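You operate a simulated robot arm through the tools that you are given. There is no shell and no other tool. Be economical: measure what you need, move in short steps, check, and stop when the job is done.

You run a simulated two-armed robot. Do the job below in one go: nothing can be reset, and whatever is moved stays where it is left.

JOB
Seal the red pouch at the heat on the order board.
Fine: pouch from the rack, spill none; stand it in the tray; lever up, sealer left on. Set down upright: what you pick out.
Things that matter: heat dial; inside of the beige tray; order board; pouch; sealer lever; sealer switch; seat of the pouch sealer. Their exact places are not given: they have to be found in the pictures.

Only the result counts: the job must be done as asked and must still hold three seconds after the hand-in. Knocking over, shifting, dropping, spilling or breaking anything else fails it. A push-on lid holds only when it is set on centred and level and pressed home; a screw cap is set on level and turned clockwise until tight.

ROBOT AND FRAMES
Two 7-joint arms with fingered hands on one trunk, on a base that drives. Base frame: it is fixed to the floor where the robot stands at the start and does not move with it; the origin is under the middle of the robot, x ahead of it, y to its left, z up. Lengths are in mm, angles in degrees, forces in N, time in s.
The left shoulder is at the start at [42, 174, 1121], the right one opposite. With the tool pointing down near the work surface each hand reaches from about 300 to 720 mm from the robot's upright axis, wherever it stands, measured 20 degrees to its own side. Places, roughly: heat dial [500, -600, 900]; inside of the beige tray [500, -1000, 900]; order board [800, -100, 1000]; sealer lever [600, -600, 1100]; sealer switch [500, -400, 900]; seat of the pouch sealer [600, -500, 900]. Payload 3.8 kg a hand.
Tool frame (each hand has its own): the origin (TCP) lies between the finger pads and is the grasp point; the fingertips stand 26 mm ahead of it; z points along the fingers, y is the line along which they close. The gripper opens to 132 mm. The gripper's body begins 73 mm behind the TCP. The gripper is a hand of 3 fingers: y runs from the thumb to the fingers, the wrist lies at [0, 0, -224] in the tool frame, and closing takes about 1.5 s.
Orientation is told as [roll, pitch, yaw] about the base's x, y, z axes, in that order, counted from this pose: with the fingers straight down and closing along the base's y, the tool's x points along the base's -x, its y along +y and its z along -z.

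CONTROLS
- The arms move only by the tool arm_command. It takes "left_deltas", "right_deltas" or both (then of equal length, played together; a hand with none holds still); each is a list of rows, each a list of 7 numbers: the shift along the tool's x, y, z in mm, then the turn, a rotation vector about the tool's x, y, z in degrees, then the opening, from 0 (shut) to 1 (fully open). In form: [[dx, dy, dz, rx, ry, rz, jaw], ...]. A call has 1 to 20 rows; each row shifts and turns the commanded pose from where the row before left it, along the tool's axes as they then stand. A row lasts 0.2 s, in which the tool goes at most 50 mm and 8.6 degrees; a call with a longer step from one row to the next is refused whole, and so is a gripper value outside its range. Where a pose cannot be reached the arm comes as near as it can. A force on the tool above 90 N (or 10 N above the force at the start of the call, whichever is more), or a blocked arm, ends the call early, and 0.2 s more pass. The fingers move at their own pace (about 108 mm/s each) and stop on an object; they squeeze with about 31 N. The grip force told is the motor's: it shows also when the fingers shut on nothing. Time passes only in rows, and 0.2 s behind the last, so rows that do not move let the fingers close. It gives the time, the measured TCP pose, the force on the tool (base axes), the opening and the grip force at its end, in the units of the frame above (readings bear some noise), with the torque about the TCP (base axes, N m) and any sound that the robot's microphone picked up.
- Cameras (640 x 400 px; columns grow to the right, rows downward): "scene" is now at [180.9, -46.7, 1035.5]; the picture's right is [-0.52, -0.85, 0.00], its down [-0.01, 0.00, -1.00] and it looks along [0.85, -0.52, -0.01] (base axes); focal length 249 px, centre (320, 200). "left" rides on the left gripper at [-62, 3, -92] in its tool frame; the picture's right is [-0.05, -1.00, 0.00], its down [0.83, -0.04, -0.56] and it looks along [0.55, -0.03, 0.83] (tool axes); focal length 230 px, centre (320, 200). "right" rides on the right gripper at [62, 3, -92] in its tool frame; the picture's right is [-0.05, 1.00, 0.00], its down [-0.83, -0.04, -0.56] and it looks along [-0.55, -0.03, 0.83] (tool axes); focal length 230 px, centre (320, 200).
- grab_frame(camera): a new picture of that camera. It takes no simulated time.
- move_column(by): slides the trunk up (or, below 0, down) by that many mm; the arms and the scene camera ride with it, the base frame stays. It gives what a move gives, with no picture.
- base_move(legs): drives the robot by 1 to 6 legs, each [ahead, left, turn to the left] in mm, mm and degrees, along the robot's own axes; the way and the turn of a leg run together, so that a leg with both is an arc; at most 1500 mm and 180 degrees a leg. The arms and the cameras ride along, it lands a little off, and it stops where it bumps. It gives what a move gives.
- preshape(shape, hand): the hand has 3 fingers and takes this shape, open, in about a second: jaw (thumb against the fingers, like two jaws); tri (thumb and two fingers); tip (a fingertip pinch); poke (one finger out to press); point (the index stretched); flat (the hand flat); cup (the hand cupped); fist (a fist). The gripper value then closes the fingers along that shape, each until it touches; the sizes above hold for jaw. It gives what a move gives, with no picture.
- turn_head(pan, tilt): turns the head with the scene camera to pan (to the left, within 60 degrees either way) and tilt (down, from -29 to 69), counted from straight ahead of the robot. It gives what a move gives.
- pixel_to_xyz(camera, pixels): for up to 12 pixels [column, row] of the newest picture of that camera ("zoom" is the newest enlarged one), the place [x, y, z] in the base frame of the surface seen there, good to about 2 mm. It takes no simulated time.
- zoom(camera, box): a new picture of the part [left, top, right, bottom] of that camera's present view, enlarged. It takes no simulated time.
- sign_off(): hands the job in; it is judged then, once.

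Keep the steps short. Do not move on a guess: measure, check each grasp and each placing, and mend mistakes. In all there are 80 turns and 78 pictures (those below and enlarged ones count). Leave the grippers open and the arms clear of the work at the hand-in unless told otherwise, and finish with a single line.

The tools are called after "Call:" as a command line: name --argument value ..., lists and objects as JSON in quotes. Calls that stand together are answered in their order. arm_command: Moves the arms, as the interface text tells. Its arguments: {"type":"object","properties":{"left_deltas":{"type":"array"},"right_deltas":{"type":"array"}},"required":[]} The other tools are called the same way: move_column (by) slides the trunk up or down; preshape (shape, hand) gives the hand a shape; base_move (legs) drives the base; turn_head (pan, tilt) turns the head that bears the scene camera; grab_frame (camera) takes a picture; pixel_to_xyz (camera, pixels) gives the place of the surface under pixels of a picture; zoom (camera, box) takes an enlarged picture of a part of a camera's view; sign_off () hands the job in.

At the start:

```text
t: 0.0
left_position: [372.5, -11.4, 1000.3]
left_ee_rot: [0.0, 0.0, 0.0]
left_wrist_force: [-0.2, 0.4, 0.7]
left_wrist_torque: [0.0, -0.01, 0.01]
left_gripper_width: 131.8
left_grasp_force: 0.0
left_shape: jaw
right_position: [290.3, -416.7, 999.8]
right_ee_rot: [0.0, 0.0, 0.0]
right_wrist_force: [0.4, -0.1, -0.1]
right_wrist_torque: [-0.01, 0.02, 0.02]
right_gripper_width: 131.9
right_grasp_force: 0.1
right_shape: jaw
trunk travel left (down, up): [-425.0, 57.0]
robot x, y, heading: [-0.6, -0.8, 0.0]
head pan, tilt: [-31.5, 0.4]
```

scene: 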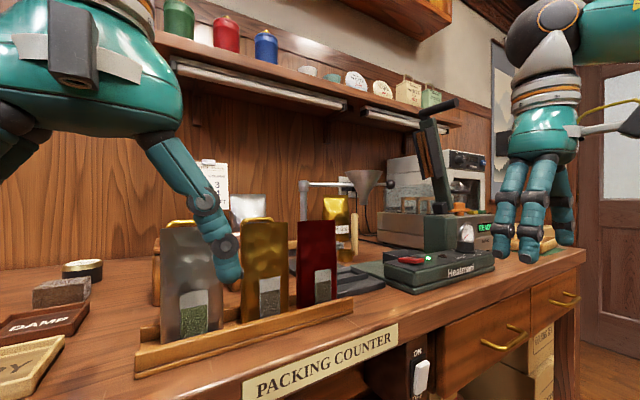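
right: 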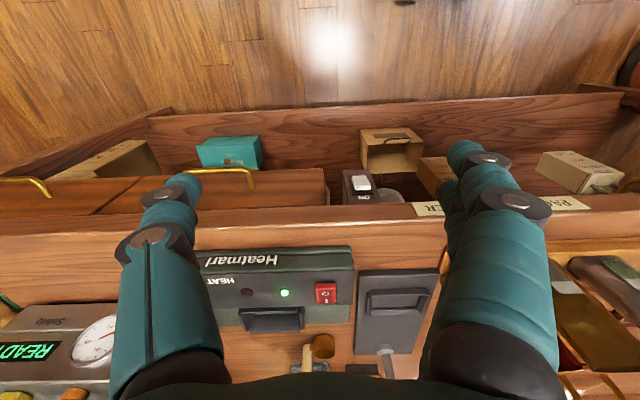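
left: 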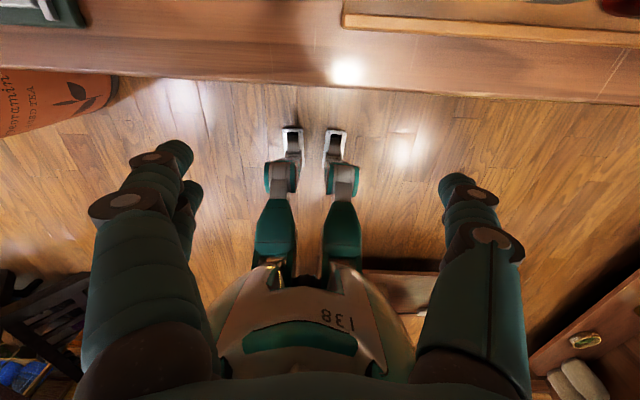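

I see the rack with silver, gold and red pouches and the sealer to the right. I'll look around with the head before moving anything.

Call:
turn_head --pan -10 --tilt 15

Call:
grab_frame --camera "scene"

Call:
turn_head --pan -55 --tilt 15

Call:
grab_frame --camera "scene"

```text
t: 0.8
left_position: [370.3, -11.8, 1000.3]
left_ee_rot: [0.0, 0.1, 0.0]
left_wrist_force: [0.4, -0.2, -0.4]
left_wrist_torque: [-0.01, 0.0, 0.01]
left_gripper_width: 131.9
left_grasp_force: 0.1
left_shape: jaw
right_position: [289.5, -416.6, 1000.1]
right_ee_rot: [0.0, 0.0, 0.0]
right_wrist_force: [0.5, -0.4, -0.4]
right_wrist_torque: [0.02, -0.02, -0.01]
right_gripper_width: 131.9
right_grasp_force: 0.0
right_shape: jaw
trunk travel left (down, up): [-425.0, 57.0]
robot x, y, heading: [1.2, 2.4, -0.1]
head pan, tilt: [-10.0, 15.0]
```

```text
74 pictures are left
```

scene: 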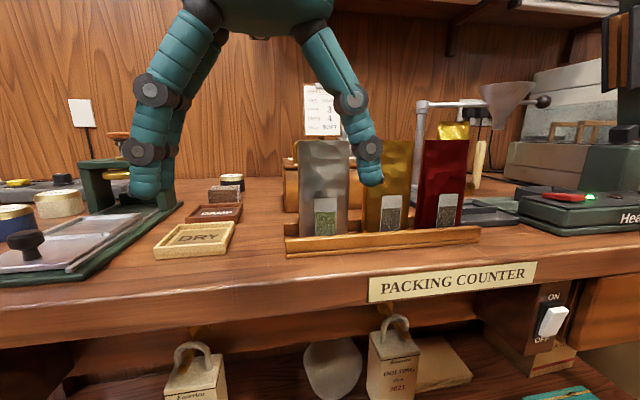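

```text
t: 2.0
left_position: [371.6, -11.9, 1000.6]
left_ee_rot: [0.0, 0.0, 0.0]
left_wrist_force: [0.1, 0.3, 1.2]
left_wrist_torque: [0.0, -0.01, 0.0]
left_gripper_width: 131.8
left_grasp_force: 0.1
left_shape: jaw
right_position: [290.6, -416.1, 1000.8]
right_ee_rot: [0.0, 0.0, 0.0]
right_wrist_force: [-0.2, -0.4, 0.1]
right_wrist_torque: [0.03, 0.03, 0.02]
right_gripper_width: 131.7
right_grasp_force: 0.0
right_shape: jaw
trunk travel left (down, up): [-425.0, 57.0]
robot x, y, heading: [-2.3, -1.2, -0.0]
head pan, tilt: [-55.0, 15.0]
```

```text
73 pictures are left
```

scene: 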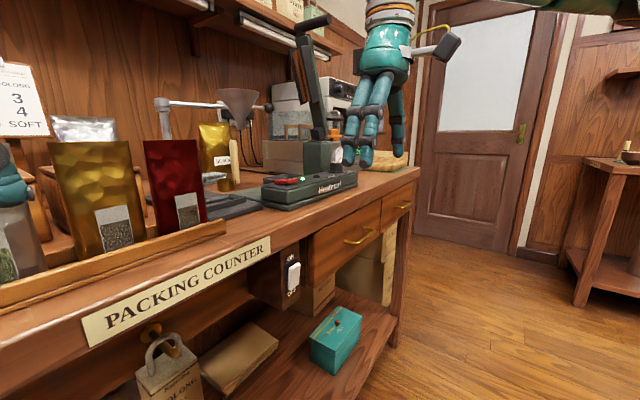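

The board is behind the left arm. I'll zoom on the board and on the sealer.

Call:
zoom --camera "scene" --box '[0, 50, 80, 150]'

Call:
zoom --camera "scene" --box '[130, 0, 450, 220]'

Call:
turn_head --pan -15 --tilt 10

Call:
zoom --camera "scene" --box '[250, 30, 490, 180]'

```text
4.00 times, centred on (40, 100) of scene
```

zoom: 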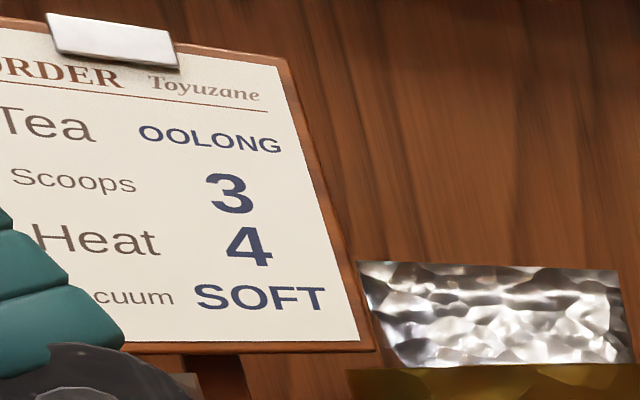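

```text
1.82 times, centred on (290, 110) of scene
```

zoom: 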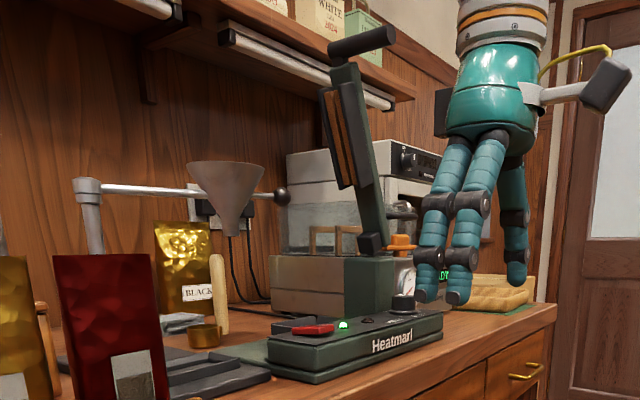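

```text
t: 3.0
left_position: [372.1, -10.1, 1000.2]
left_ee_rot: [0.0, 0.0, 0.1]
left_wrist_force: [0.2, -0.3, 0.8]
left_wrist_torque: [0.04, -0.03, -0.04]
left_gripper_width: 131.8
left_grasp_force: 0.0
left_shape: jaw
right_position: [289.3, -416.5, 999.8]
right_ee_rot: [0.0, 0.0, 0.0]
right_wrist_force: [-0.3, -0.1, 0.6]
right_wrist_torque: [-0.01, 0.06, -0.02]
right_gripper_width: 131.9
right_grasp_force: 0.0
right_shape: jaw
trunk travel left (down, up): [-425.0, 57.0]
robot x, y, heading: [-2.9, -1.5, 0.0]
head pan, tilt: [-15.0, 10.0]
```

```text
2.67 times, centred on (370, 105) of scene
```

zoom: 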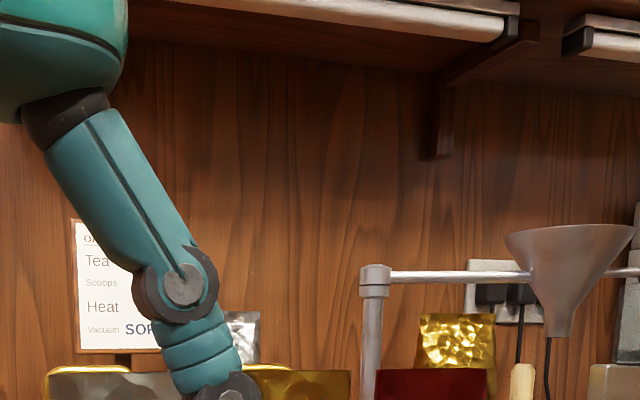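

Board says Heat 4. Now I measure the geometry from this view.

Call:
turn_head --pan -35 --tilt 20

Call:
grab_frame --camera "scene"

```text
t: 3.9
left_position: [372.1, -10.5, 1001.0]
left_ee_rot: [0.0, 0.0, 0.0]
left_wrist_force: [0.3, 0.7, -0.2]
left_wrist_torque: [0.05, 0.02, -0.05]
left_gripper_width: 131.9
left_grasp_force: 0.1
left_shape: jaw
right_position: [290.4, -416.4, 1000.6]
right_ee_rot: [0.0, 0.0, 0.0]
right_wrist_force: [-1.0, 0.3, 1.1]
right_wrist_torque: [-0.01, -0.02, 0.02]
right_gripper_width: 132.0
right_grasp_force: 0.1
right_shape: jaw
trunk travel left (down, up): [-425.0, 57.0]
robot x, y, heading: [3.8, 1.1, -0.4]
head pan, tilt: [-35.0, 20.0]
```

```text
69 pictures are left
```

scene: 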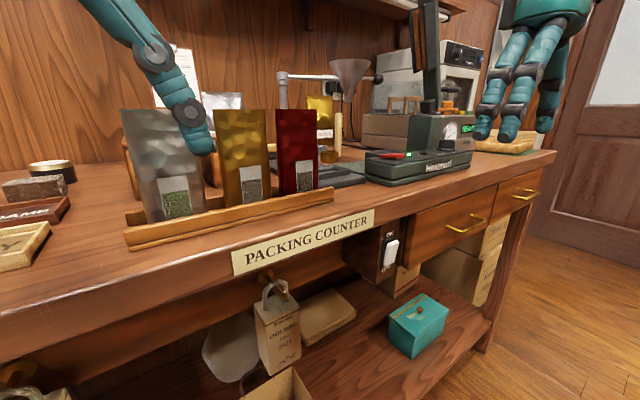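

Call:
pixel_to_xyz --camera "scene" --pixels '[[293, 110], [317, 110], [297, 190], [297, 150], [243, 150], [330, 196], [400, 155], [440, 160], [430, 100], [470, 100], [300, 210], [510, 148]]'

Call:
zoom --camera "scene" --box '[220, 80, 380, 220]'

```text
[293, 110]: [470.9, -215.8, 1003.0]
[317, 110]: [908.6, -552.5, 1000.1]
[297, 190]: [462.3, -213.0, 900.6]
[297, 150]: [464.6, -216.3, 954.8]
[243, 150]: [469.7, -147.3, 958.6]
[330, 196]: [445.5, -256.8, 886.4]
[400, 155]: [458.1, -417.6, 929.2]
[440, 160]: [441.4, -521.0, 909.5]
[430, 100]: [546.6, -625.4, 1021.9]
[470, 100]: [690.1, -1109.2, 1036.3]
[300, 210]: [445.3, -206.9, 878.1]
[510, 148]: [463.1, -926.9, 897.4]
```

```text
2.86 times, centred on (300, 150) of scene
```

zoom: 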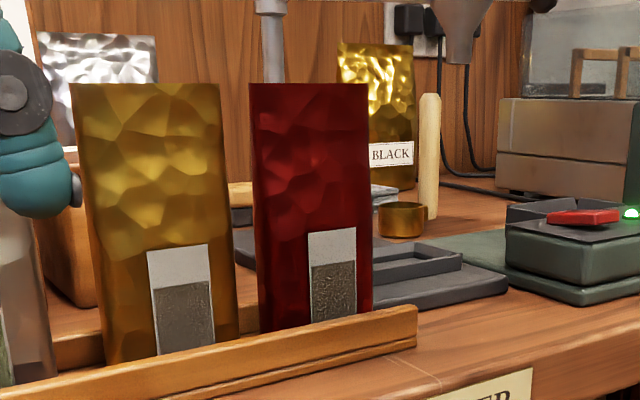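

Pouch (red) stands at about (470,-215), top z≈1003. I'll drive right 400 mm to inspect the sealer and tray; hands stay at x<430, clear of things.

Call:
base_move --legs '[[0, -400, 0]]'

Call:
turn_head --pan -12 --tilt 20

Call:
grab_frame --camera "scene"

Call:
zoom --camera "scene" --box '[240, 40, 480, 240]'

```text
t: 7.9
left_position: [371.4, -413.7, 1000.3]
left_ee_rot: [-0.1, 0.0, 0.0]
left_wrist_force: [-0.2, 0.2, 0.1]
left_wrist_torque: [0.02, 0.03, 0.0]
left_gripper_width: 132.1
left_grasp_force: 0.0
left_shape: jaw
right_position: [288.4, -818.5, 1000.6]
right_ee_rot: [0.0, 0.0, 0.0]
right_wrist_force: [-0.2, -1.2, -0.7]
right_wrist_torque: [0.04, -0.01, -0.02]
right_gripper_width: 131.9
right_grasp_force: 0.1
right_shape: jaw
trunk travel left (down, up): [-425.0, 57.0]
robot x, y, heading: [1.2, -400.9, 0.0]
head pan, tilt: [-35.0, 20.0]
```

```text
t: 8.8
left_position: [370.3, -413.4, 999.8]
left_ee_rot: [0.1, 0.0, -0.1]
left_wrist_force: [-0.7, -0.4, -0.8]
left_wrist_torque: [-0.02, 0.04, 0.0]
left_gripper_width: 131.6
left_grasp_force: 0.1
left_shape: jaw
right_position: [287.7, -817.7, 1000.2]
right_ee_rot: [-0.1, 0.0, -0.1]
right_wrist_force: [0.1, -0.1, 0.2]
right_wrist_torque: [-0.01, 0.01, 0.03]
right_gripper_width: 131.6
right_grasp_force: 0.0
right_shape: jaw
trunk travel left (down, up): [-425.0, 57.0]
robot x, y, heading: [0.7, -400.3, 0.1]
head pan, tilt: [-12.0, 20.0]
```

```text
67 pictures are left
```

scene: 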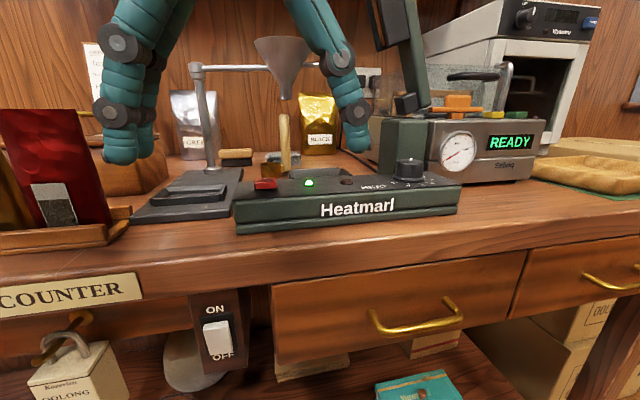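

```text
2.00 times, centred on (360, 140) of scene
```

zoom: 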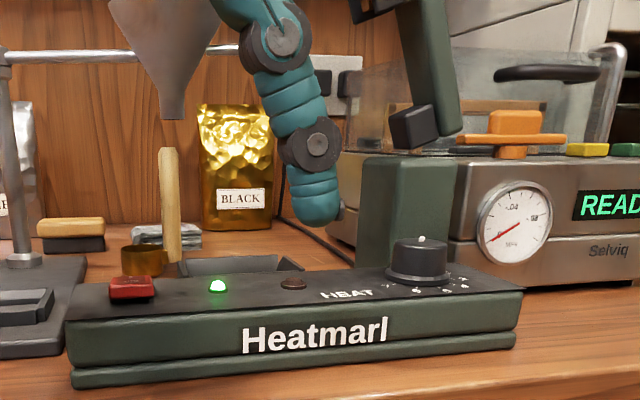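

Green LED appears lit. I'll raise the trunk and look from higher up, moving the left hand back/left out of the view.

Call:
move_column --by 55

Call:
arm_command --left_deltas '[[0, 45, 0, 0, 0, 0, 1], [0, 45, 0, 0, 0, 0, 1], [0, 45, 0, 0, 0, 0, 1], [0, 45, 0, 0, 0, 0, 1], [0, 45, 0, 0, 0, 0, 1]]'

Call:
turn_head --pan -15 --tilt 28

Call:
grab_frame --camera "scene"

Call:
zoom --camera "scene" --box '[230, 60, 470, 210]'

```text
t: 9.8
left_position: [372.4, -412.9, 1054.2]
left_ee_rot: [0.0, 0.1, -0.2]
left_wrist_force: [0.0, 0.2, -0.4]
left_wrist_torque: [0.02, -0.03, 0.0]
left_gripper_width: 132.0
left_grasp_force: 0.0
left_shape: jaw
right_position: [288.2, -819.3, 1054.8]
right_ee_rot: [0.0, 0.1, -0.1]
right_wrist_force: [0.5, -0.5, -0.8]
right_wrist_torque: [0.03, 0.03, -0.01]
right_gripper_width: 131.9
right_grasp_force: 0.2
right_shape: jaw
trunk travel left (down, up): [-480.0, 2.0]
robot x, y, heading: [3.4, -398.6, 0.0]
head pan, tilt: [-12.0, 20.0]
```

```text
t: 11.0
left_position: [370.3, -185.8, 1058.0]
left_ee_rot: [-0.2, 0.0, -0.2]
left_wrist_force: [0.1, 0.2, 0.0]
left_wrist_torque: [0.01, -0.01, 0.01]
left_gripper_width: 131.8
left_grasp_force: 0.0
left_shape: jaw
right_position: [289.0, -817.0, 1056.9]
right_ee_rot: [-0.1, 0.0, -0.1]
right_wrist_force: [-0.5, -0.5, 0.5]
right_wrist_torque: [-0.05, -0.01, 0.05]
right_gripper_width: 131.8
right_grasp_force: 0.0
right_shape: jaw
trunk travel left (down, up): [-480.0, 2.0]
robot x, y, heading: [-2.4, -400.6, 0.0]
head pan, tilt: [-12.0, 20.0]
```

```text
t: 11.7
left_position: [370.3, -188.6, 1058.0]
left_ee_rot: [0.0, 0.1, -0.1]
left_wrist_force: [0.4, 0.2, -0.2]
left_wrist_torque: [0.03, 0.03, -0.01]
left_gripper_width: 131.8
left_grasp_force: 0.0
left_shape: jaw
right_position: [289.4, -818.8, 1054.1]
right_ee_rot: [0.0, -0.1, 0.0]
right_wrist_force: [-0.8, 0.7, -0.3]
right_wrist_torque: [0.01, -0.02, -0.03]
right_gripper_width: 132.1
right_grasp_force: 0.0
right_shape: jaw
trunk travel left (down, up): [-480.0, 2.0]
robot x, y, heading: [1.8, -397.8, -0.2]
head pan, tilt: [-15.0, 28.0]
```

```text
65 pictures are left
```

scene: 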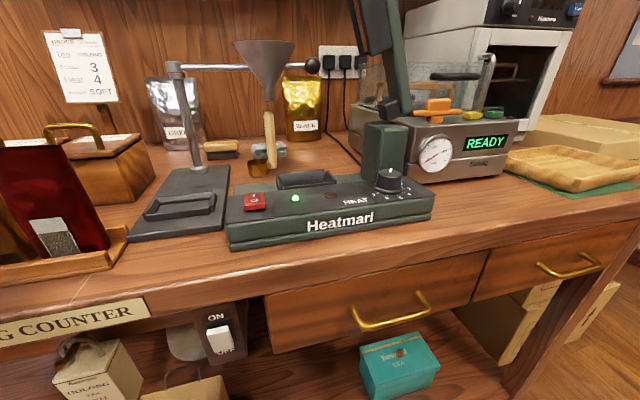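

```text
2.67 times, centred on (350, 135) of scene
```

zoom: 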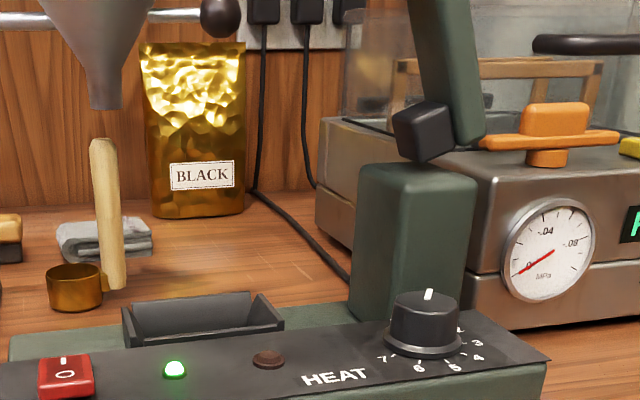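

Dial, switch (red, O/I), trough seat and lever seen. I measure these and look at the lever upper part and the dial with zoom.

Call:
pixel_to_xyz --camera "scene" --pixels '[[255, 203], [388, 178], [305, 178], [280, 183], [333, 176], [385, 135], [384, 95], [395, 30], [567, 168], [330, 215], [256, 195], [388, 171]]'

Call:
zoom --camera "scene" --box '[340, 155, 440, 215]'

Call:
turn_head --pan -22 --tilt 2

Call:
grab_frame --camera "scene"

```text
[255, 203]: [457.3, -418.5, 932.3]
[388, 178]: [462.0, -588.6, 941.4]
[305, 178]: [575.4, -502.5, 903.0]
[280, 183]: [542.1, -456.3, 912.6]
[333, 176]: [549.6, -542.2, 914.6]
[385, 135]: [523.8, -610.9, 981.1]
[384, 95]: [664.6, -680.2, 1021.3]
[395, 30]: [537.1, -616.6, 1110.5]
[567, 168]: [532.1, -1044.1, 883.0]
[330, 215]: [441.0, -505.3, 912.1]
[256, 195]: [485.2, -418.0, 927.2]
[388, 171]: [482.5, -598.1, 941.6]
```

```text
6.40 times, centred on (390, 185) of scene
```

zoom: 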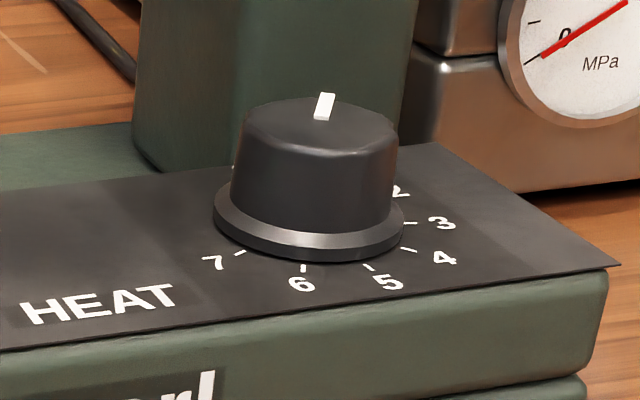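

```text
t: 12.6
left_position: [370.0, -187.3, 1058.0]
left_ee_rot: [0.1, 0.0, -0.1]
left_wrist_force: [-0.6, 0.3, 0.0]
left_wrist_torque: [0.01, 0.01, 0.01]
left_gripper_width: 132.1
left_grasp_force: 0.1
left_shape: jaw
right_position: [288.6, -817.5, 1055.6]
right_ee_rot: [0.0, 0.0, -0.2]
right_wrist_force: [0.5, 0.0, 0.4]
right_wrist_torque: [0.01, 0.02, 0.01]
right_gripper_width: 132.0
right_grasp_force: 0.0
right_shape: jaw
trunk travel left (down, up): [-480.0, 2.0]
robot x, y, heading: [2.3, -400.9, 0.1]
head pan, tilt: [-22.0, 2.0]
```

```text
62 pictures are left
```

scene: 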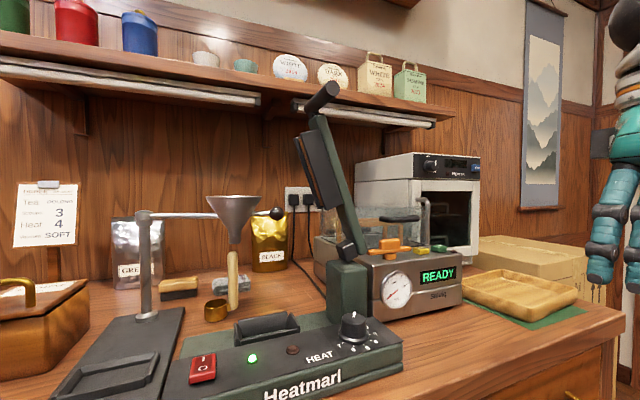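

Call:
pixel_to_xyz --camera "scene" --pixels '[[312, 104], [330, 88], [322, 97], [335, 175], [350, 245], [320, 170], [470, 290], [565, 295], [500, 275], [520, 305], [520, 290], [262, 325]]'

Call:
zoom --camera "scene" --box '[200, 70, 400, 380]'

Call:
zoom --camera "scene" --box '[430, 220, 630, 350]'

```text
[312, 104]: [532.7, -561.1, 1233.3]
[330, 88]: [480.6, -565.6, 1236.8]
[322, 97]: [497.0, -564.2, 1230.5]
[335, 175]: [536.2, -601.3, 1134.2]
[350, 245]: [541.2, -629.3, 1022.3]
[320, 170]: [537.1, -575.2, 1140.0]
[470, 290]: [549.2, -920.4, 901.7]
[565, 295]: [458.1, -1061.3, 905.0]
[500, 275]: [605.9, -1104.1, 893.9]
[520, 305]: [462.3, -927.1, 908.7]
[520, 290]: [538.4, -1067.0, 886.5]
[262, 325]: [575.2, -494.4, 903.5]
```

```text
1.29 times, centred on (300, 225) of scene
```

zoom: 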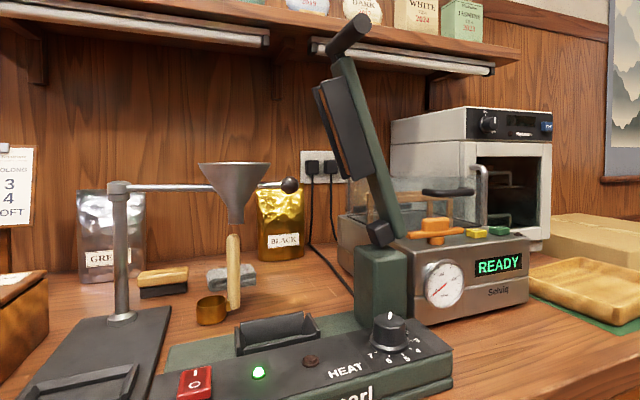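

```text
3.08 times, centred on (530, 285) of scene
```

zoom: 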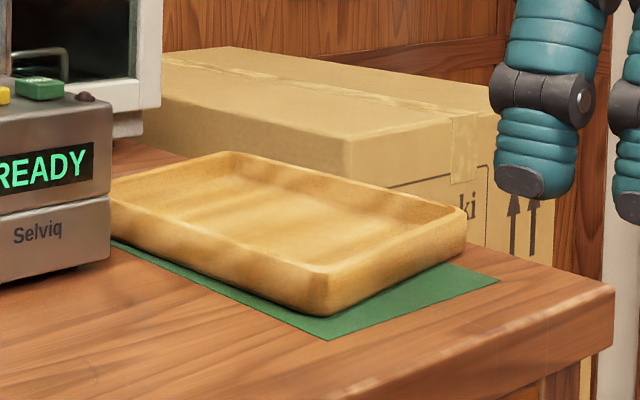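

Call:
turn_head --pan -15 --tilt 45

Call:
zoom --camera "scene" --box '[220, 50, 320, 120]'

Call:
zoom --camera "scene" --box '[220, 30, 480, 180]'

```text
t: 13.7
left_position: [370.7, -188.1, 1058.8]
left_ee_rot: [0.0, 0.0, -0.1]
left_wrist_force: [0.4, -0.2, 0.4]
left_wrist_torque: [0.02, -0.02, -0.01]
left_gripper_width: 131.7
left_grasp_force: 0.1
left_shape: jaw
right_position: [287.8, -818.6, 1055.2]
right_ee_rot: [-0.1, 0.1, -0.1]
right_wrist_force: [-0.1, 0.7, 0.1]
right_wrist_torque: [-0.02, -0.03, 0.02]
right_gripper_width: 131.8
right_grasp_force: 0.0
right_shape: jaw
trunk travel left (down, up): [-480.0, 2.0]
robot x, y, heading: [2.8, -399.9, -0.3]
head pan, tilt: [-15.0, 45.0]
```

```text
5.71 times, centred on (270, 85) of scene
```

zoom: 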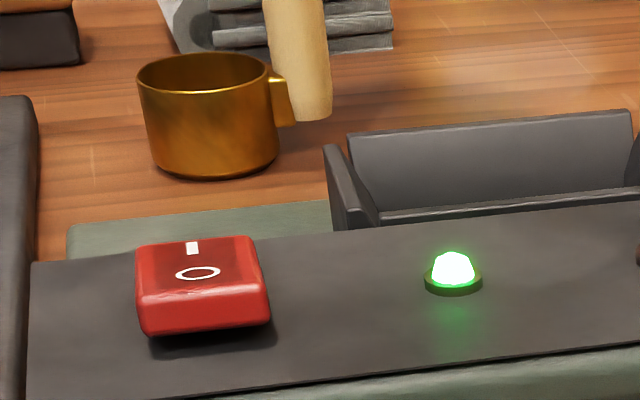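

```text
2.46 times, centred on (350, 105) of scene
```

zoom: 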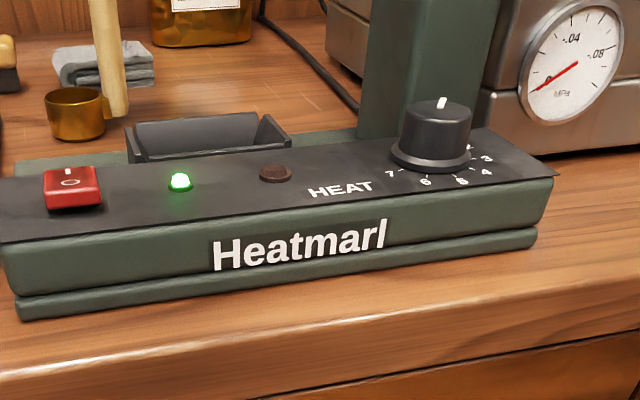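

Rocker is pressed on the I side and the LED is green: on already. Next I look at the dial from above with the right wrist camera (hand to about (400,-592,1045)).

Call:
arm_command --right_deltas '[[-14, 38, 0, 0, 0, 0, 1], [-20, 38, 0, 0, 0, 0, 1], [-20, 38, 2, 0, 0, 0, 1], [-20, 38, 3, 0, 0, 0, 1], [-20, 38, 3, 0, 0, 0, 1], [-18, 36, 3, 0, 0, 0, 1], [0, 0, 0, 0, 0, 0, 1]]'

Call:
grab_frame --camera "right"

```text
t: 15.3
left_position: [370.3, -188.4, 1059.5]
left_ee_rot: [0.0, -0.1, -0.3]
left_wrist_force: [-0.2, 0.7, -0.2]
left_wrist_torque: [0.01, -0.02, 0.02]
left_gripper_width: 131.9
left_grasp_force: 0.1
left_shape: jaw
right_position: [397.0, -603.7, 1047.2]
right_ee_rot: [-0.1, -0.1, -0.1]
right_wrist_force: [-0.3, 0.6, -1.0]
right_wrist_torque: [-0.02, 0.02, -0.02]
right_gripper_width: 131.9
right_grasp_force: 0.1
right_shape: jaw
right hand out of reach, approached as far as the arm can: row 6
trunk travel left (down, up): [-480.0, 2.0]
robot x, y, heading: [-1.1, -401.8, -0.2]
head pan, tilt: [-15.0, 45.0]
```

```text
57 pictures are left
```

right: 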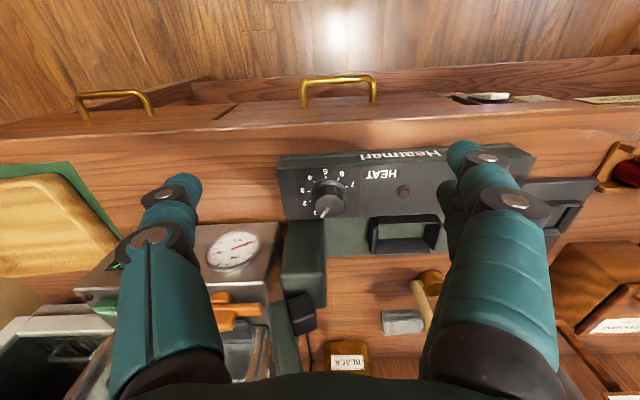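

Call:
zoom --camera "right" --box '[280, 150, 460, 260]'

Call:
pixel_to_xyz --camera "right" --pixels '[[329, 195], [323, 211], [333, 180], [315, 198], [345, 196], [329, 217], [405, 235], [372, 235], [437, 235], [404, 215], [404, 252], [302, 250]]'

```text
3.56 times, centred on (370, 205) of right
```

zoom: 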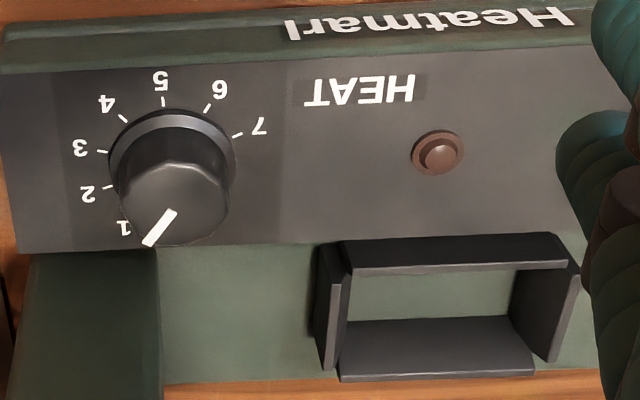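

```text
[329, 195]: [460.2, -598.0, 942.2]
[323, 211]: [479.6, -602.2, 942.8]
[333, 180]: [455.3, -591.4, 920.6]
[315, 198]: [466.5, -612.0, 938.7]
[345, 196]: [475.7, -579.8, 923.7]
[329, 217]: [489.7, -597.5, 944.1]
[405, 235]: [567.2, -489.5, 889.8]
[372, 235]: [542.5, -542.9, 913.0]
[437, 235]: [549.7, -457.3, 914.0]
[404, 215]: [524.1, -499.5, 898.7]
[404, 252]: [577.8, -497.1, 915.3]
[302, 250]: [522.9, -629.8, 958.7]
```

Pointer is at 1. I'll measure tick coordinates in the zoomed picture to get the exact angles.

Call:
pixel_to_xyz --camera "zoom" --pixels '[[239, 135], [208, 108], [163, 100], [123, 117], [101, 151], [107, 187], [172, 213], [148, 241], [178, 175], [122, 205], [228, 205], [172, 240]]'

```text
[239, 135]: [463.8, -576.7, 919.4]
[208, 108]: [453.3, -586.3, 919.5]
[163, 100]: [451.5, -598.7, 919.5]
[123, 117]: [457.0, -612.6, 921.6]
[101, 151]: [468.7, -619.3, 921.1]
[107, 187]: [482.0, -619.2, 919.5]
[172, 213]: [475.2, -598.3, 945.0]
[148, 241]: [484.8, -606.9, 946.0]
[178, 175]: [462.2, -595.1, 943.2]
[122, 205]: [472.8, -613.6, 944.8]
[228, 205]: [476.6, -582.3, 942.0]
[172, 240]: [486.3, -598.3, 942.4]
```

Ticks: numbers 35° apart, clockwise increasing; pointer at 1, so ~105° clockwise needed to 4. Lever handle hangs over the dial, so I tilt the hand 30° back toward the robot and pre-rotate −26°.

Call:
arm_command --right_deltas '[[0, 0, 0, 0, -7.5, 0, 0.6], [0, 0, 0, 0, -7.5, 0, 0.6], [0, 0, 0, 0, -7.5, 0, 0.6], [0, 0, 0, 0, -7.5, 0, 0.6], [0, 0, 0, -3.25, 0, -5.63, 0.6], [0, 0, 0, -3.25, 0, -5.63, 0.6], [0, 0, 0, -3.25, 0, -5.63, 0.6], [0, 0, 0, -3.25, 0, -5.63, 0.6], [0, 0, 0, 0, 0, 0, 0.6]]'

Call:
grab_frame --camera "right"

```text
t: 17.3
left_position: [371.2, -186.9, 1058.0]
left_ee_rot: [0.0, -0.1, -0.2]
left_wrist_force: [-0.8, 0.2, -0.6]
left_wrist_torque: [0.04, -0.01, -0.03]
left_gripper_width: 131.9
left_grasp_force: 0.2
left_shape: jaw
right_position: [394.2, -600.4, 1045.2]
right_ee_rot: [0.0, -30.0, 25.9]
right_wrist_force: [0.2, 0.4, 0.2]
right_wrist_torque: [0.04, 0.01, 0.04]
right_gripper_width: 79.5
right_grasp_force: 0.0
right_shape: jaw
right hand out of reach, approached as far as the arm can: row 4
trunk travel left (down, up): [-480.0, 2.0]
robot x, y, heading: [-2.6, -403.2, -0.0]
head pan, tilt: [-15.0, 45.0]
```

```text
55 pictures are left
```

right: 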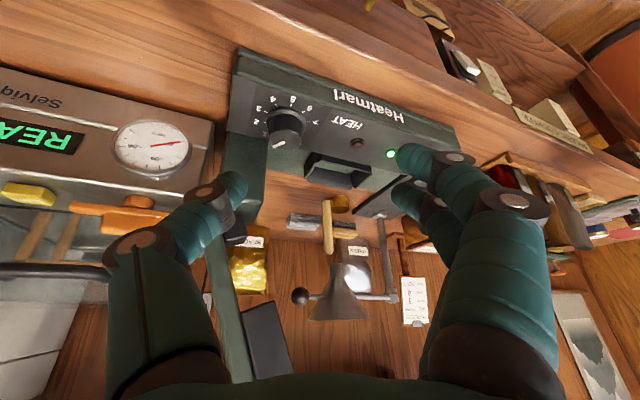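

Oriented as wanted. Move above the knob (TCP to ~(467,-601,990)).

Call:
arm_command --right_deltas '[[-9.6, -11, 26.8, 0, 0, 0, 0.5], [-9.6, -11, 26.8, 0, 0, 0, 0.5], [-9.6, -11, 26.8, 0, 0, 0, 0.5], [0, 0, 0, 0, 0, 0, 0.5], [0, 0, 0, 0, 0, 0, 0.5]]'

Call:
grab_frame --camera "right"

Call:
grab_frame --camera "scene"

```text
t: 18.5
left_position: [372.3, -188.1, 1058.4]
left_ee_rot: [-0.1, 0.0, -0.2]
left_wrist_force: [0.3, 0.0, 0.2]
left_wrist_torque: [-0.03, -0.02, 0.0]
left_gripper_width: 131.8
left_grasp_force: 0.1
left_shape: jaw
right_position: [469.9, -600.7, 988.8]
right_ee_rot: [-0.1, -30.0, 26.0]
right_wrist_force: [0.3, 0.6, 0.0]
right_wrist_torque: [-0.04, -0.03, -0.01]
right_gripper_width: 66.7
right_grasp_force: 0.0
right_shape: jaw
trunk travel left (down, up): [-480.0, 2.0]
robot x, y, heading: [-3.2, -401.1, 0.1]
head pan, tilt: [-15.0, 45.0]
```

```text
54 pictures are left
```

right: 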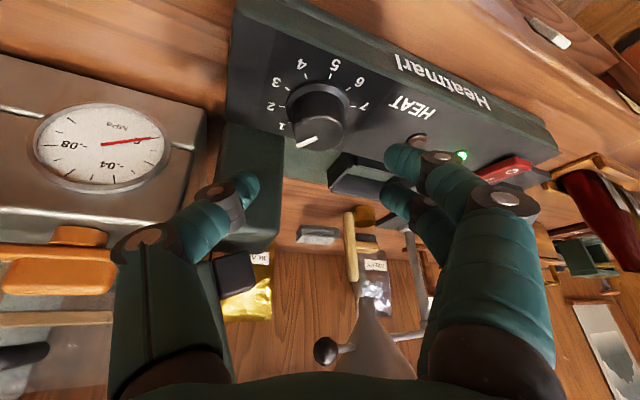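

```text
53 pictures are left
```

scene: 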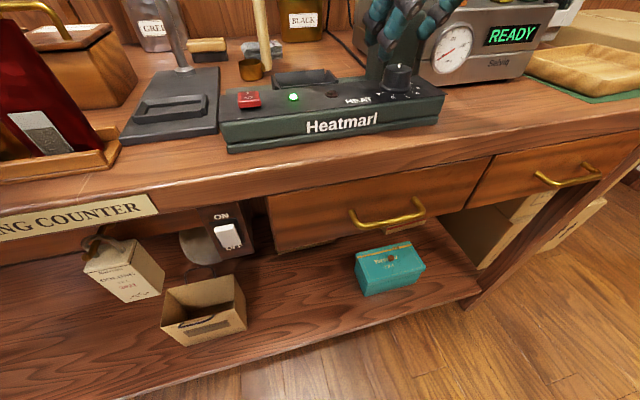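

The knob is between the fingers' line, directly under. I lower to z≈951 with the jaw at 50 mm, then close gently.

Call:
arm_command --right_deltas '[[0, 0, 0, 0, 0, 0, 0.38], [0, 0, 0, 0, 0, 0, 0.38], [10.4, 0.2, 16, 0, 0, 0, 0.38], [10.4, 0.2, 16, 0, 0, 0, 0.38], [0, 0, 0, 0, 0, 0, 0.38]]'

Call:
grab_frame --camera "right"

```text
t: 19.7
left_position: [370.5, -186.8, 1057.3]
left_ee_rot: [0.1, -0.1, -0.2]
left_wrist_force: [0.1, 1.1, -0.4]
left_wrist_torque: [0.01, -0.01, 0.02]
left_gripper_width: 132.0
left_grasp_force: 0.0
left_shape: jaw
right_position: [465.0, -603.3, 951.4]
right_ee_rot: [-0.1, -30.1, 25.9]
right_wrist_force: [-1.8, 0.7, 2.4]
right_wrist_torque: [0.09, 0.02, 0.01]
right_gripper_width: 50.9
right_grasp_force: 0.1
right_shape: jaw
trunk travel left (down, up): [-480.0, 2.0]
robot x, y, heading: [0.1, -402.0, 0.0]
head pan, tilt: [-15.0, 45.0]
```

```text
52 pictures are left
```

right: 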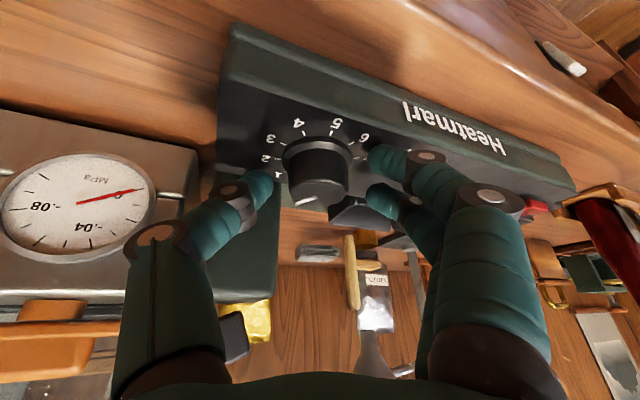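

Knob is between thumb and fingers. Close, then turn 52° clockwise about the knob's vertical axis.

Call:
arm_command --right_deltas '[[0, 0, 0, 0, 0, 0, 0.1], [0, 0, 0, 0, 0, 0, 0.1], [0, 0, 0, 0, 0, 0, 0.1], [0, 0, 0, 0, 0, 0, 0.1], [0, 0, 0, 0, 0, 0, 0.1]]'

Call:
arm_command --right_deltas '[[0, 0.9, 0, 3.25, 0, 5.63, 0.1], [0, 0.9, 0, 3.25, 0, 5.63, 0.1], [0, 0.9, 0, 3.25, 0, 5.63, 0.1], [0, 0.9, 0, 3.25, 0, 5.63, 0.1], [0, 0.9, 0, 3.25, 0, 5.63, 0.1], [0, 0.9, 0, 3.25, 0, 5.63, 0.1], [0, 0.9, 0, 3.25, 0, 5.63, 0.1], [0, 0.9, 0, 3.25, 0, 5.63, 0.1], [0, 0, 0, 0, 0, 0, 0.1]]'

Call:
grab_frame --camera "right"

```text
t: 20.9
left_position: [372.1, -187.5, 1059.1]
left_ee_rot: [0.0, 0.0, -0.1]
left_wrist_force: [-0.6, 1.0, 0.4]
left_wrist_torque: [-0.01, 0.02, -0.02]
left_gripper_width: 132.0
left_grasp_force: 0.0
left_shape: jaw
right_position: [465.9, -602.5, 951.2]
right_ee_rot: [-0.1, -29.9, 26.0]
right_wrist_force: [4.8, -1.8, 3.6]
right_wrist_torque: [-0.01, -0.1, -0.08]
right_gripper_width: 25.2
right_grasp_force: 30.7
right_shape: jaw
trunk travel left (down, up): [-480.0, 2.0]
robot x, y, heading: [-3.2, -399.6, -0.0]
head pan, tilt: [-15.0, 45.0]
```

```text
t: 22.9
left_position: [370.6, -186.3, 1058.7]
left_ee_rot: [0.0, -0.1, -0.1]
left_wrist_force: [0.2, -0.2, -0.2]
left_wrist_torque: [0.03, -0.04, -0.03]
left_gripper_width: 131.8
left_grasp_force: 0.0
left_shape: jaw
right_position: [522.8, -668.3, 1047.6]
right_ee_rot: [0.5, -30.5, -19.6]
right_wrist_force: [0.6, 0.2, 0.2]
right_wrist_torque: [0.01, 0.02, 0.01]
right_gripper_width: 11.6
right_grasp_force: 31.4
right_shape: jaw
right hand out of reach, approached as far as the arm can: row 2, 3, 4, 5, 6, 7, 8
trunk travel left (down, up): [-480.0, 2.0]
robot x, y, heading: [-3.3, -400.5, -0.4]
head pan, tilt: [-15.0, 45.0]
```

```text
51 pictures are left
```

right: 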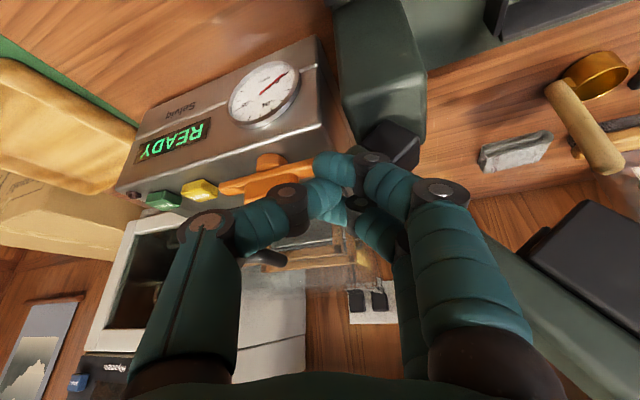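

The arm ran out of reach for that orientation and swung off. I check for any damage before moving.

Call:
turn_head --pan -22 --tilt 20

Call:
grab_frame --camera "scene"

```text
t: 23.8
left_position: [370.4, -188.4, 1058.8]
left_ee_rot: [-0.1, 0.1, -0.1]
left_wrist_force: [-0.7, -0.4, -1.0]
left_wrist_torque: [-0.02, 0.02, 0.0]
left_gripper_width: 132.1
left_grasp_force: 0.2
left_shape: jaw
right_position: [520.0, -668.0, 1043.4]
right_ee_rot: [0.0, -29.9, -19.3]
right_wrist_force: [0.6, 0.2, -0.4]
right_wrist_torque: [0.03, 0.05, 0.0]
right_gripper_width: 11.6
right_grasp_force: 30.7
right_shape: jaw
trunk travel left (down, up): [-480.0, 2.0]
robot x, y, heading: [1.6, -402.1, -0.1]
head pan, tilt: [-22.0, 20.0]
```

```text
50 pictures are left
```

scene: 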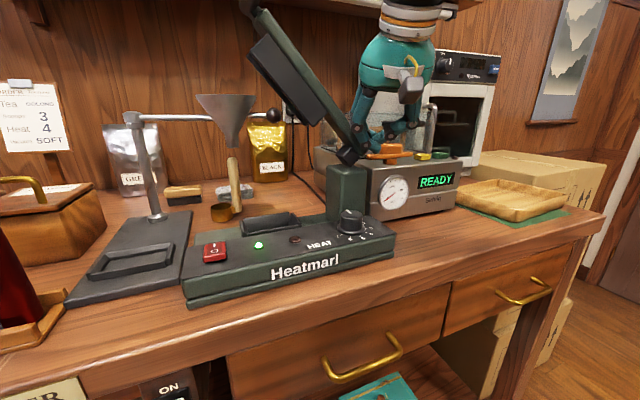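

The lever got nudged partly down; nothing else seems displaced. I retreat the right hand toward the robot and up.

Call:
arm_command --right_deltas '[[20, -10, -21, 0, 0, 0, 0.1], [0, 0, 0, 0, 0, 0, 0.1]]'

```text
t: 24.4
left_position: [372.3, -187.4, 1057.8]
left_ee_rot: [0.0, -0.1, -0.1]
left_wrist_force: [0.2, 0.6, -0.2]
left_wrist_torque: [0.03, 0.0, 0.0]
left_gripper_width: 132.1
left_grasp_force: 0.1
left_shape: jaw
right_position: [494.4, -669.6, 1056.3]
right_ee_rot: [-0.1, -29.5, -19.0]
right_wrist_force: [0.6, 0.1, 0.4]
right_wrist_torque: [0.01, 0.03, 0.0]
right_gripper_width: 11.5
right_grasp_force: 30.7
right_shape: jaw
right hand out of reach, approached as far as the arm can: row 1
trunk travel left (down, up): [-480.0, 2.0]
robot x, y, heading: [0.9, -400.8, -0.0]
head pan, tilt: [-22.0, 20.0]
```

Call:
arm_command --right_deltas '[[25, -12, -26, 0, 0, 0, 0.1], [25, -12, -26, 0, 0, 0, 0.1], [25, -12, -26, 0, 0, 0, 0.3], [0, 0, 0, 0, 0, 0, 0.5], [0, 0, 0, 0, 0, 0, 0.5]]'

Call:
turn_head --pan -18 --tilt 25

Call:
grab_frame --camera "scene"

Call:
zoom --camera "scene" --box '[300, 150, 460, 250]'

```text
t: 25.6
left_position: [369.8, -188.2, 1058.3]
left_ee_rot: [-0.1, 0.0, -0.1]
left_wrist_force: [0.6, 0.2, -0.9]
left_wrist_torque: [-0.05, 0.03, -0.02]
left_gripper_width: 132.0
left_grasp_force: 0.1
left_shape: jaw
right_position: [430.3, -698.5, 1084.7]
right_ee_rot: [0.0, -29.5, -19.1]
right_wrist_force: [-0.2, 0.3, 0.2]
right_wrist_torque: [0.01, 0.01, -0.01]
right_gripper_width: 65.3
right_grasp_force: 0.1
right_shape: jaw
right hand out of reach, approached as far as the arm can: row 1, 2, 3
trunk travel left (down, up): [-480.0, 2.0]
robot x, y, heading: [-4.0, -403.7, -0.1]
head pan, tilt: [-22.0, 20.0]
```

```text
t: 26.2
left_position: [369.9, -186.3, 1057.8]
left_ee_rot: [0.0, 0.1, -0.1]
left_wrist_force: [0.3, 0.4, 0.2]
left_wrist_torque: [0.04, -0.02, 0.01]
left_gripper_width: 132.2
left_grasp_force: 0.1
left_shape: jaw
right_position: [431.5, -698.4, 1084.7]
right_ee_rot: [0.0, -29.4, -19.0]
right_wrist_force: [0.6, 0.8, -1.6]
right_wrist_torque: [-0.02, 0.02, -0.02]
right_gripper_width: 65.3
right_grasp_force: 0.1
right_shape: jaw
trunk travel left (down, up): [-480.0, 2.0]
robot x, y, heading: [-2.2, -399.8, -0.2]
head pan, tilt: [-18.0, 25.0]
```

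```text
49 pictures are left
```

scene: 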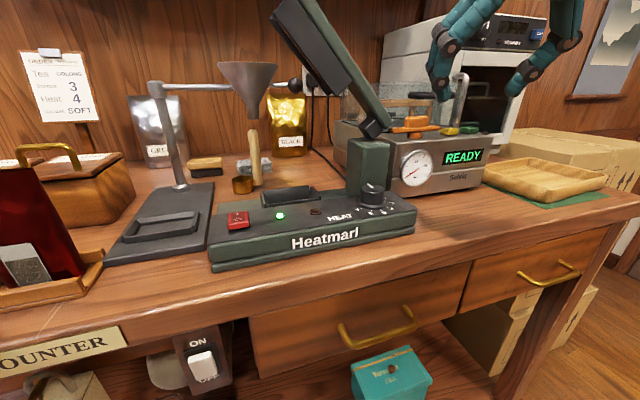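

```text
4.00 times, centred on (380, 200) of scene
```

zoom: 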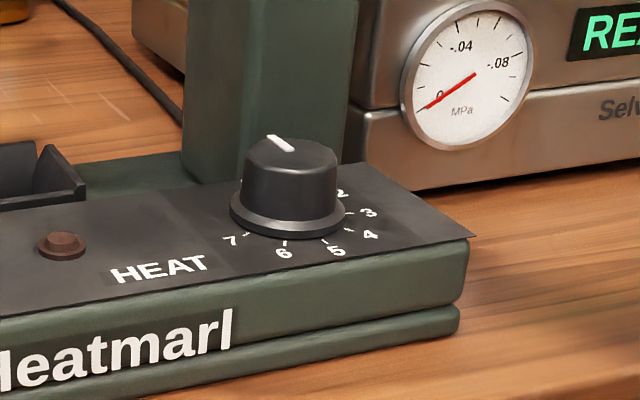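

The knob is now slightly anticlockwise of 1; that's mendable. The arm was cramped, so I back the robot off 130 mm, lower the trunk 55, and test the orientation range in free space.

Call:
base_move --legs '[[-130, 0, 0]]'

Call:
move_column --by -55

Call:
arm_command --right_deltas '[[-30, 10, 17, 0, 0, 0, 0.5], [-30, 34, 17, 0, 0, 0, 0.5], [-15, 34, 10, 0, 0, 0, 0.5], [0, 0, 0, 0, 0, 0, 0.5], [0, 0, 0, -4, 0, -6.93, 0.5], [0, 0, 0, -4, 0, -6.93, 0.5], [0, 0, 0, -4, 0, -6.93, 0.5], [0, 0, 0, -4, 0, -6.93, 0.5], [0, 0, 0, -4, 0, -6.93, 0.5], [0, 0, 0, -4, 0, -6.93, 0.5], [0, 0, 0, -4, 0, -6.93, 0.5], [0, 0, 0, 0, 0, 0, 0.5]]'

```text
t: 27.5
left_position: [242.3, -187.5, 1057.3]
left_ee_rot: [0.0, 0.0, -0.2]
left_wrist_force: [0.0, -0.3, 0.9]
left_wrist_torque: [0.0, -0.05, 0.01]
left_gripper_width: 131.9
left_grasp_force: 0.0
left_shape: jaw
right_position: [301.2, -698.1, 1082.5]
right_ee_rot: [0.0, -29.5, -19.0]
right_wrist_force: [-0.7, 0.1, -0.3]
right_wrist_torque: [0.01, -0.02, 0.0]
right_gripper_width: 65.4
right_grasp_force: 0.0
right_shape: jaw
trunk travel left (down, up): [-480.0, 2.0]
robot x, y, heading: [-130.6, -399.4, -0.5]
head pan, tilt: [-18.0, 25.0]
```

```text
t: 28.4
left_position: [241.4, -188.4, 1004.1]
left_ee_rot: [0.0, -0.1, -0.3]
left_wrist_force: [-0.1, 0.5, -0.3]
left_wrist_torque: [0.02, -0.02, 0.0]
left_gripper_width: 131.9
left_grasp_force: 0.1
left_shape: jaw
right_position: [308.2, -698.4, 941.4]
right_ee_rot: [-4.0, -18.3, -17.3]
right_wrist_force: [-0.1, -0.3, 0.7]
right_wrist_torque: [-0.03, -0.04, 0.05]
right_gripper_width: 65.4
right_grasp_force: 0.0
right_shape: jaw
trunk travel left (down, up): [-425.0, 57.0]
robot x, y, heading: [-129.9, -403.3, -0.2]
head pan, tilt: [-18.0, 25.0]
```

```text
t: 31.1
left_position: [243.2, -188.7, 1003.4]
left_ee_rot: [-0.1, 0.0, -0.2]
left_wrist_force: [0.0, -0.9, -0.4]
left_wrist_torque: [-0.02, -0.05, 0.0]
left_gripper_width: 131.5
left_grasp_force: 0.1
left_shape: jaw
right_position: [406.3, -661.3, 920.2]
right_ee_rot: [8.1, -20.1, 33.8]
right_wrist_force: [0.1, 0.5, -0.4]
right_wrist_torque: [0.01, 0.02, 0.0]
right_gripper_width: 65.6
right_grasp_force: 0.0
right_shape: jaw
right hand out of reach, approached as far as the arm can: row 3
trunk travel left (down, up): [-425.0, 57.0]
robot x, y, heading: [-133.3, -401.2, -0.4]
head pan, tilt: [-18.0, 25.0]
```

The trunk move changed the arm's posture; hand is low near the counter. I lift 130 mm and bring it back to vertical orientation to recover a clean posture.

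Call:
arm_command --right_deltas '[[-14.9, 5.7, -40.3, 0, 0, 0, 0.5], [-14.9, 5.7, -40.3, 0, 0, 0, 0.5], [-14.9, 5.7, -40.3, 0, 0, 0, 0.5], [0, 0, 0, 8.1, 0, 0, 0.5], [0, 0, 0, 0, 6.7, 0, 0.5], [0, 0, 0, 0, 6.7, 0, 0.5], [0, 0, 0, 0, 6.7, 0, 0.5], [0, 0, 0, 0, 0, 8.45, 0.5], [0, 0, 0, 0, 0, 8.45, 0.5], [0, 0, 0, 0, 0, 8.45, 0.5], [0, 0, 0, 0, 0, 8.45, 0.5], [0, 0, 0, 0, 0, 0, 0.5]]'

Call:
grab_frame --camera "scene"

```text
t: 33.6
left_position: [242.7, -186.3, 1002.7]
left_ee_rot: [-0.1, 0.0, -0.3]
left_wrist_force: [0.2, -0.3, 0.8]
left_wrist_torque: [-0.01, 0.02, 0.0]
left_gripper_width: 131.8
left_grasp_force: 0.0
left_shape: jaw
right_position: [408.4, -694.7, 1064.7]
right_ee_rot: [-0.1, -0.1, -0.2]
right_wrist_force: [-0.3, -0.4, 0.0]
right_wrist_torque: [-0.04, 0.01, 0.03]
right_gripper_width: 65.7
right_grasp_force: 0.0
right_shape: jaw
right hand out of reach, approached as far as the arm can: row 7
trunk travel left (down, up): [-425.0, 57.0]
robot x, y, heading: [-130.1, -400.8, -0.3]
head pan, tilt: [-18.0, 25.0]
```

```text
47 pictures are left
```

scene: 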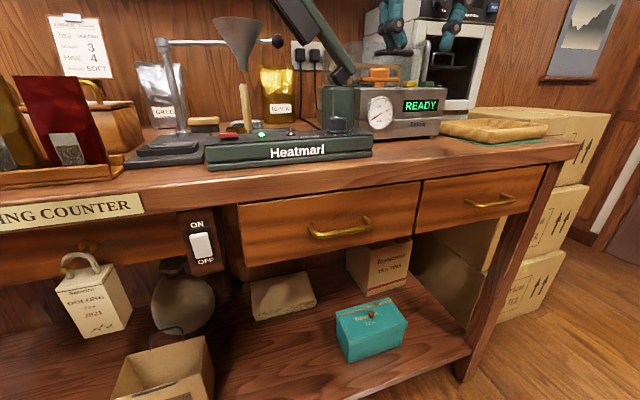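

Back to a clean vertical posture. Now test tilt −30° and yaw sweep here in free air.

Call:
arm_command --right_deltas '[[0, 45, 0, 0, 0, 0, 0.5], [0, 45, 0, 0, 0, 0, 0.5], [0, 0, 0, 0, -7.5, 0, 0.5], [0, 0, 0, 0, -7.5, 0, 0.5], [0, 0, 0, 0, -7.5, 0, 0.5], [0, 0, 0, 0, -7.5, 0, 0.5], [0, 0, 0, 0, 0, 0, 0.5]]'

Call:
arm_command --right_deltas '[[0, 0, 0, 4, 0, 6.93, 0.5], [0, 0, 0, 4, 0, 6.93, 0.5], [0, 0, 0, 4, 0, 6.93, 0.5], [0, 0, 0, 4, 0, 6.93, 0.5], [0, 0, 0, 0, 0, 0, 0.5]]'

Call:
arm_command --right_deltas '[[0, 0, 0, -4, 0, -6.93, 0.5], [0, 0, 0, -4, 0, -6.93, 0.5], [0, 0, 0, -4, 0, -6.93, 0.5], [0, 0, 0, -4, 0, -6.93, 0.5], [0, 0, 0, -4, 0, -6.93, 0.5], [0, 0, 0, -4, 0, -6.93, 0.5], [0, 0, 0, -4, 0, -6.93, 0.5], [0, 0, 0, -4, 0, -6.93, 0.5], [0, 0, 0, 0, 0, 0, 0.5]]'

```text
t: 35.2
left_position: [241.5, -186.9, 1003.8]
left_ee_rot: [-0.1, 0.0, -0.2]
left_wrist_force: [-0.2, -0.3, 0.3]
left_wrist_torque: [-0.02, -0.01, 0.02]
left_gripper_width: 131.8
left_grasp_force: 0.0
left_shape: jaw
right_position: [402.4, -685.8, 1065.8]
right_ee_rot: [-0.1, -30.1, -0.3]
right_wrist_force: [-0.1, 0.4, 0.4]
right_wrist_torque: [-0.03, 0.05, -0.01]
right_gripper_width: 65.7
right_grasp_force: 0.0
right_shape: jaw
right hand out of reach, approached as far as the arm can: row 1, 2
trunk travel left (down, up): [-425.0, 57.0]
robot x, y, heading: [-127.6, -399.2, -0.6]
head pan, tilt: [-18.0, 25.0]
```

```text
t: 36.5
left_position: [241.3, -188.0, 1003.5]
left_ee_rot: [0.0, -0.1, -0.2]
left_wrist_force: [-0.1, -0.3, 0.1]
left_wrist_torque: [0.01, -0.02, -0.04]
left_gripper_width: 131.9
left_grasp_force: 0.1
left_shape: jaw
right_position: [410.1, -702.0, 1078.8]
right_ee_rot: [-0.1, -29.8, -31.8]
right_wrist_force: [0.1, 0.9, -0.9]
right_wrist_torque: [-0.04, -0.01, 0.01]
right_gripper_width: 66.0
right_grasp_force: 0.1
right_shape: jaw
right hand out of reach, approached as far as the arm can: row 4
trunk travel left (down, up): [-425.0, 57.0]
robot x, y, heading: [-126.2, -400.0, -0.2]
head pan, tilt: [-18.0, 25.0]
```

```text
t: 38.5
left_position: [243.4, -188.4, 1002.8]
left_ee_rot: [0.1, 0.0, -0.2]
left_wrist_force: [0.9, -0.2, 0.3]
left_wrist_torque: [0.01, 0.03, -0.03]
left_gripper_width: 131.6
left_grasp_force: 0.0
left_shape: jaw
right_position: [410.3, -702.6, 1078.8]
right_ee_rot: [-0.1, -30.0, 31.9]
right_wrist_force: [-0.9, -0.9, -1.3]
right_wrist_torque: [0.0, -0.03, 0.0]
right_gripper_width: 65.6
right_grasp_force: 0.1
right_shape: jaw
trunk travel left (down, up): [-425.0, 57.0]
robot x, y, heading: [-128.4, -399.4, -0.2]
head pan, tilt: [-18.0, 25.0]
```

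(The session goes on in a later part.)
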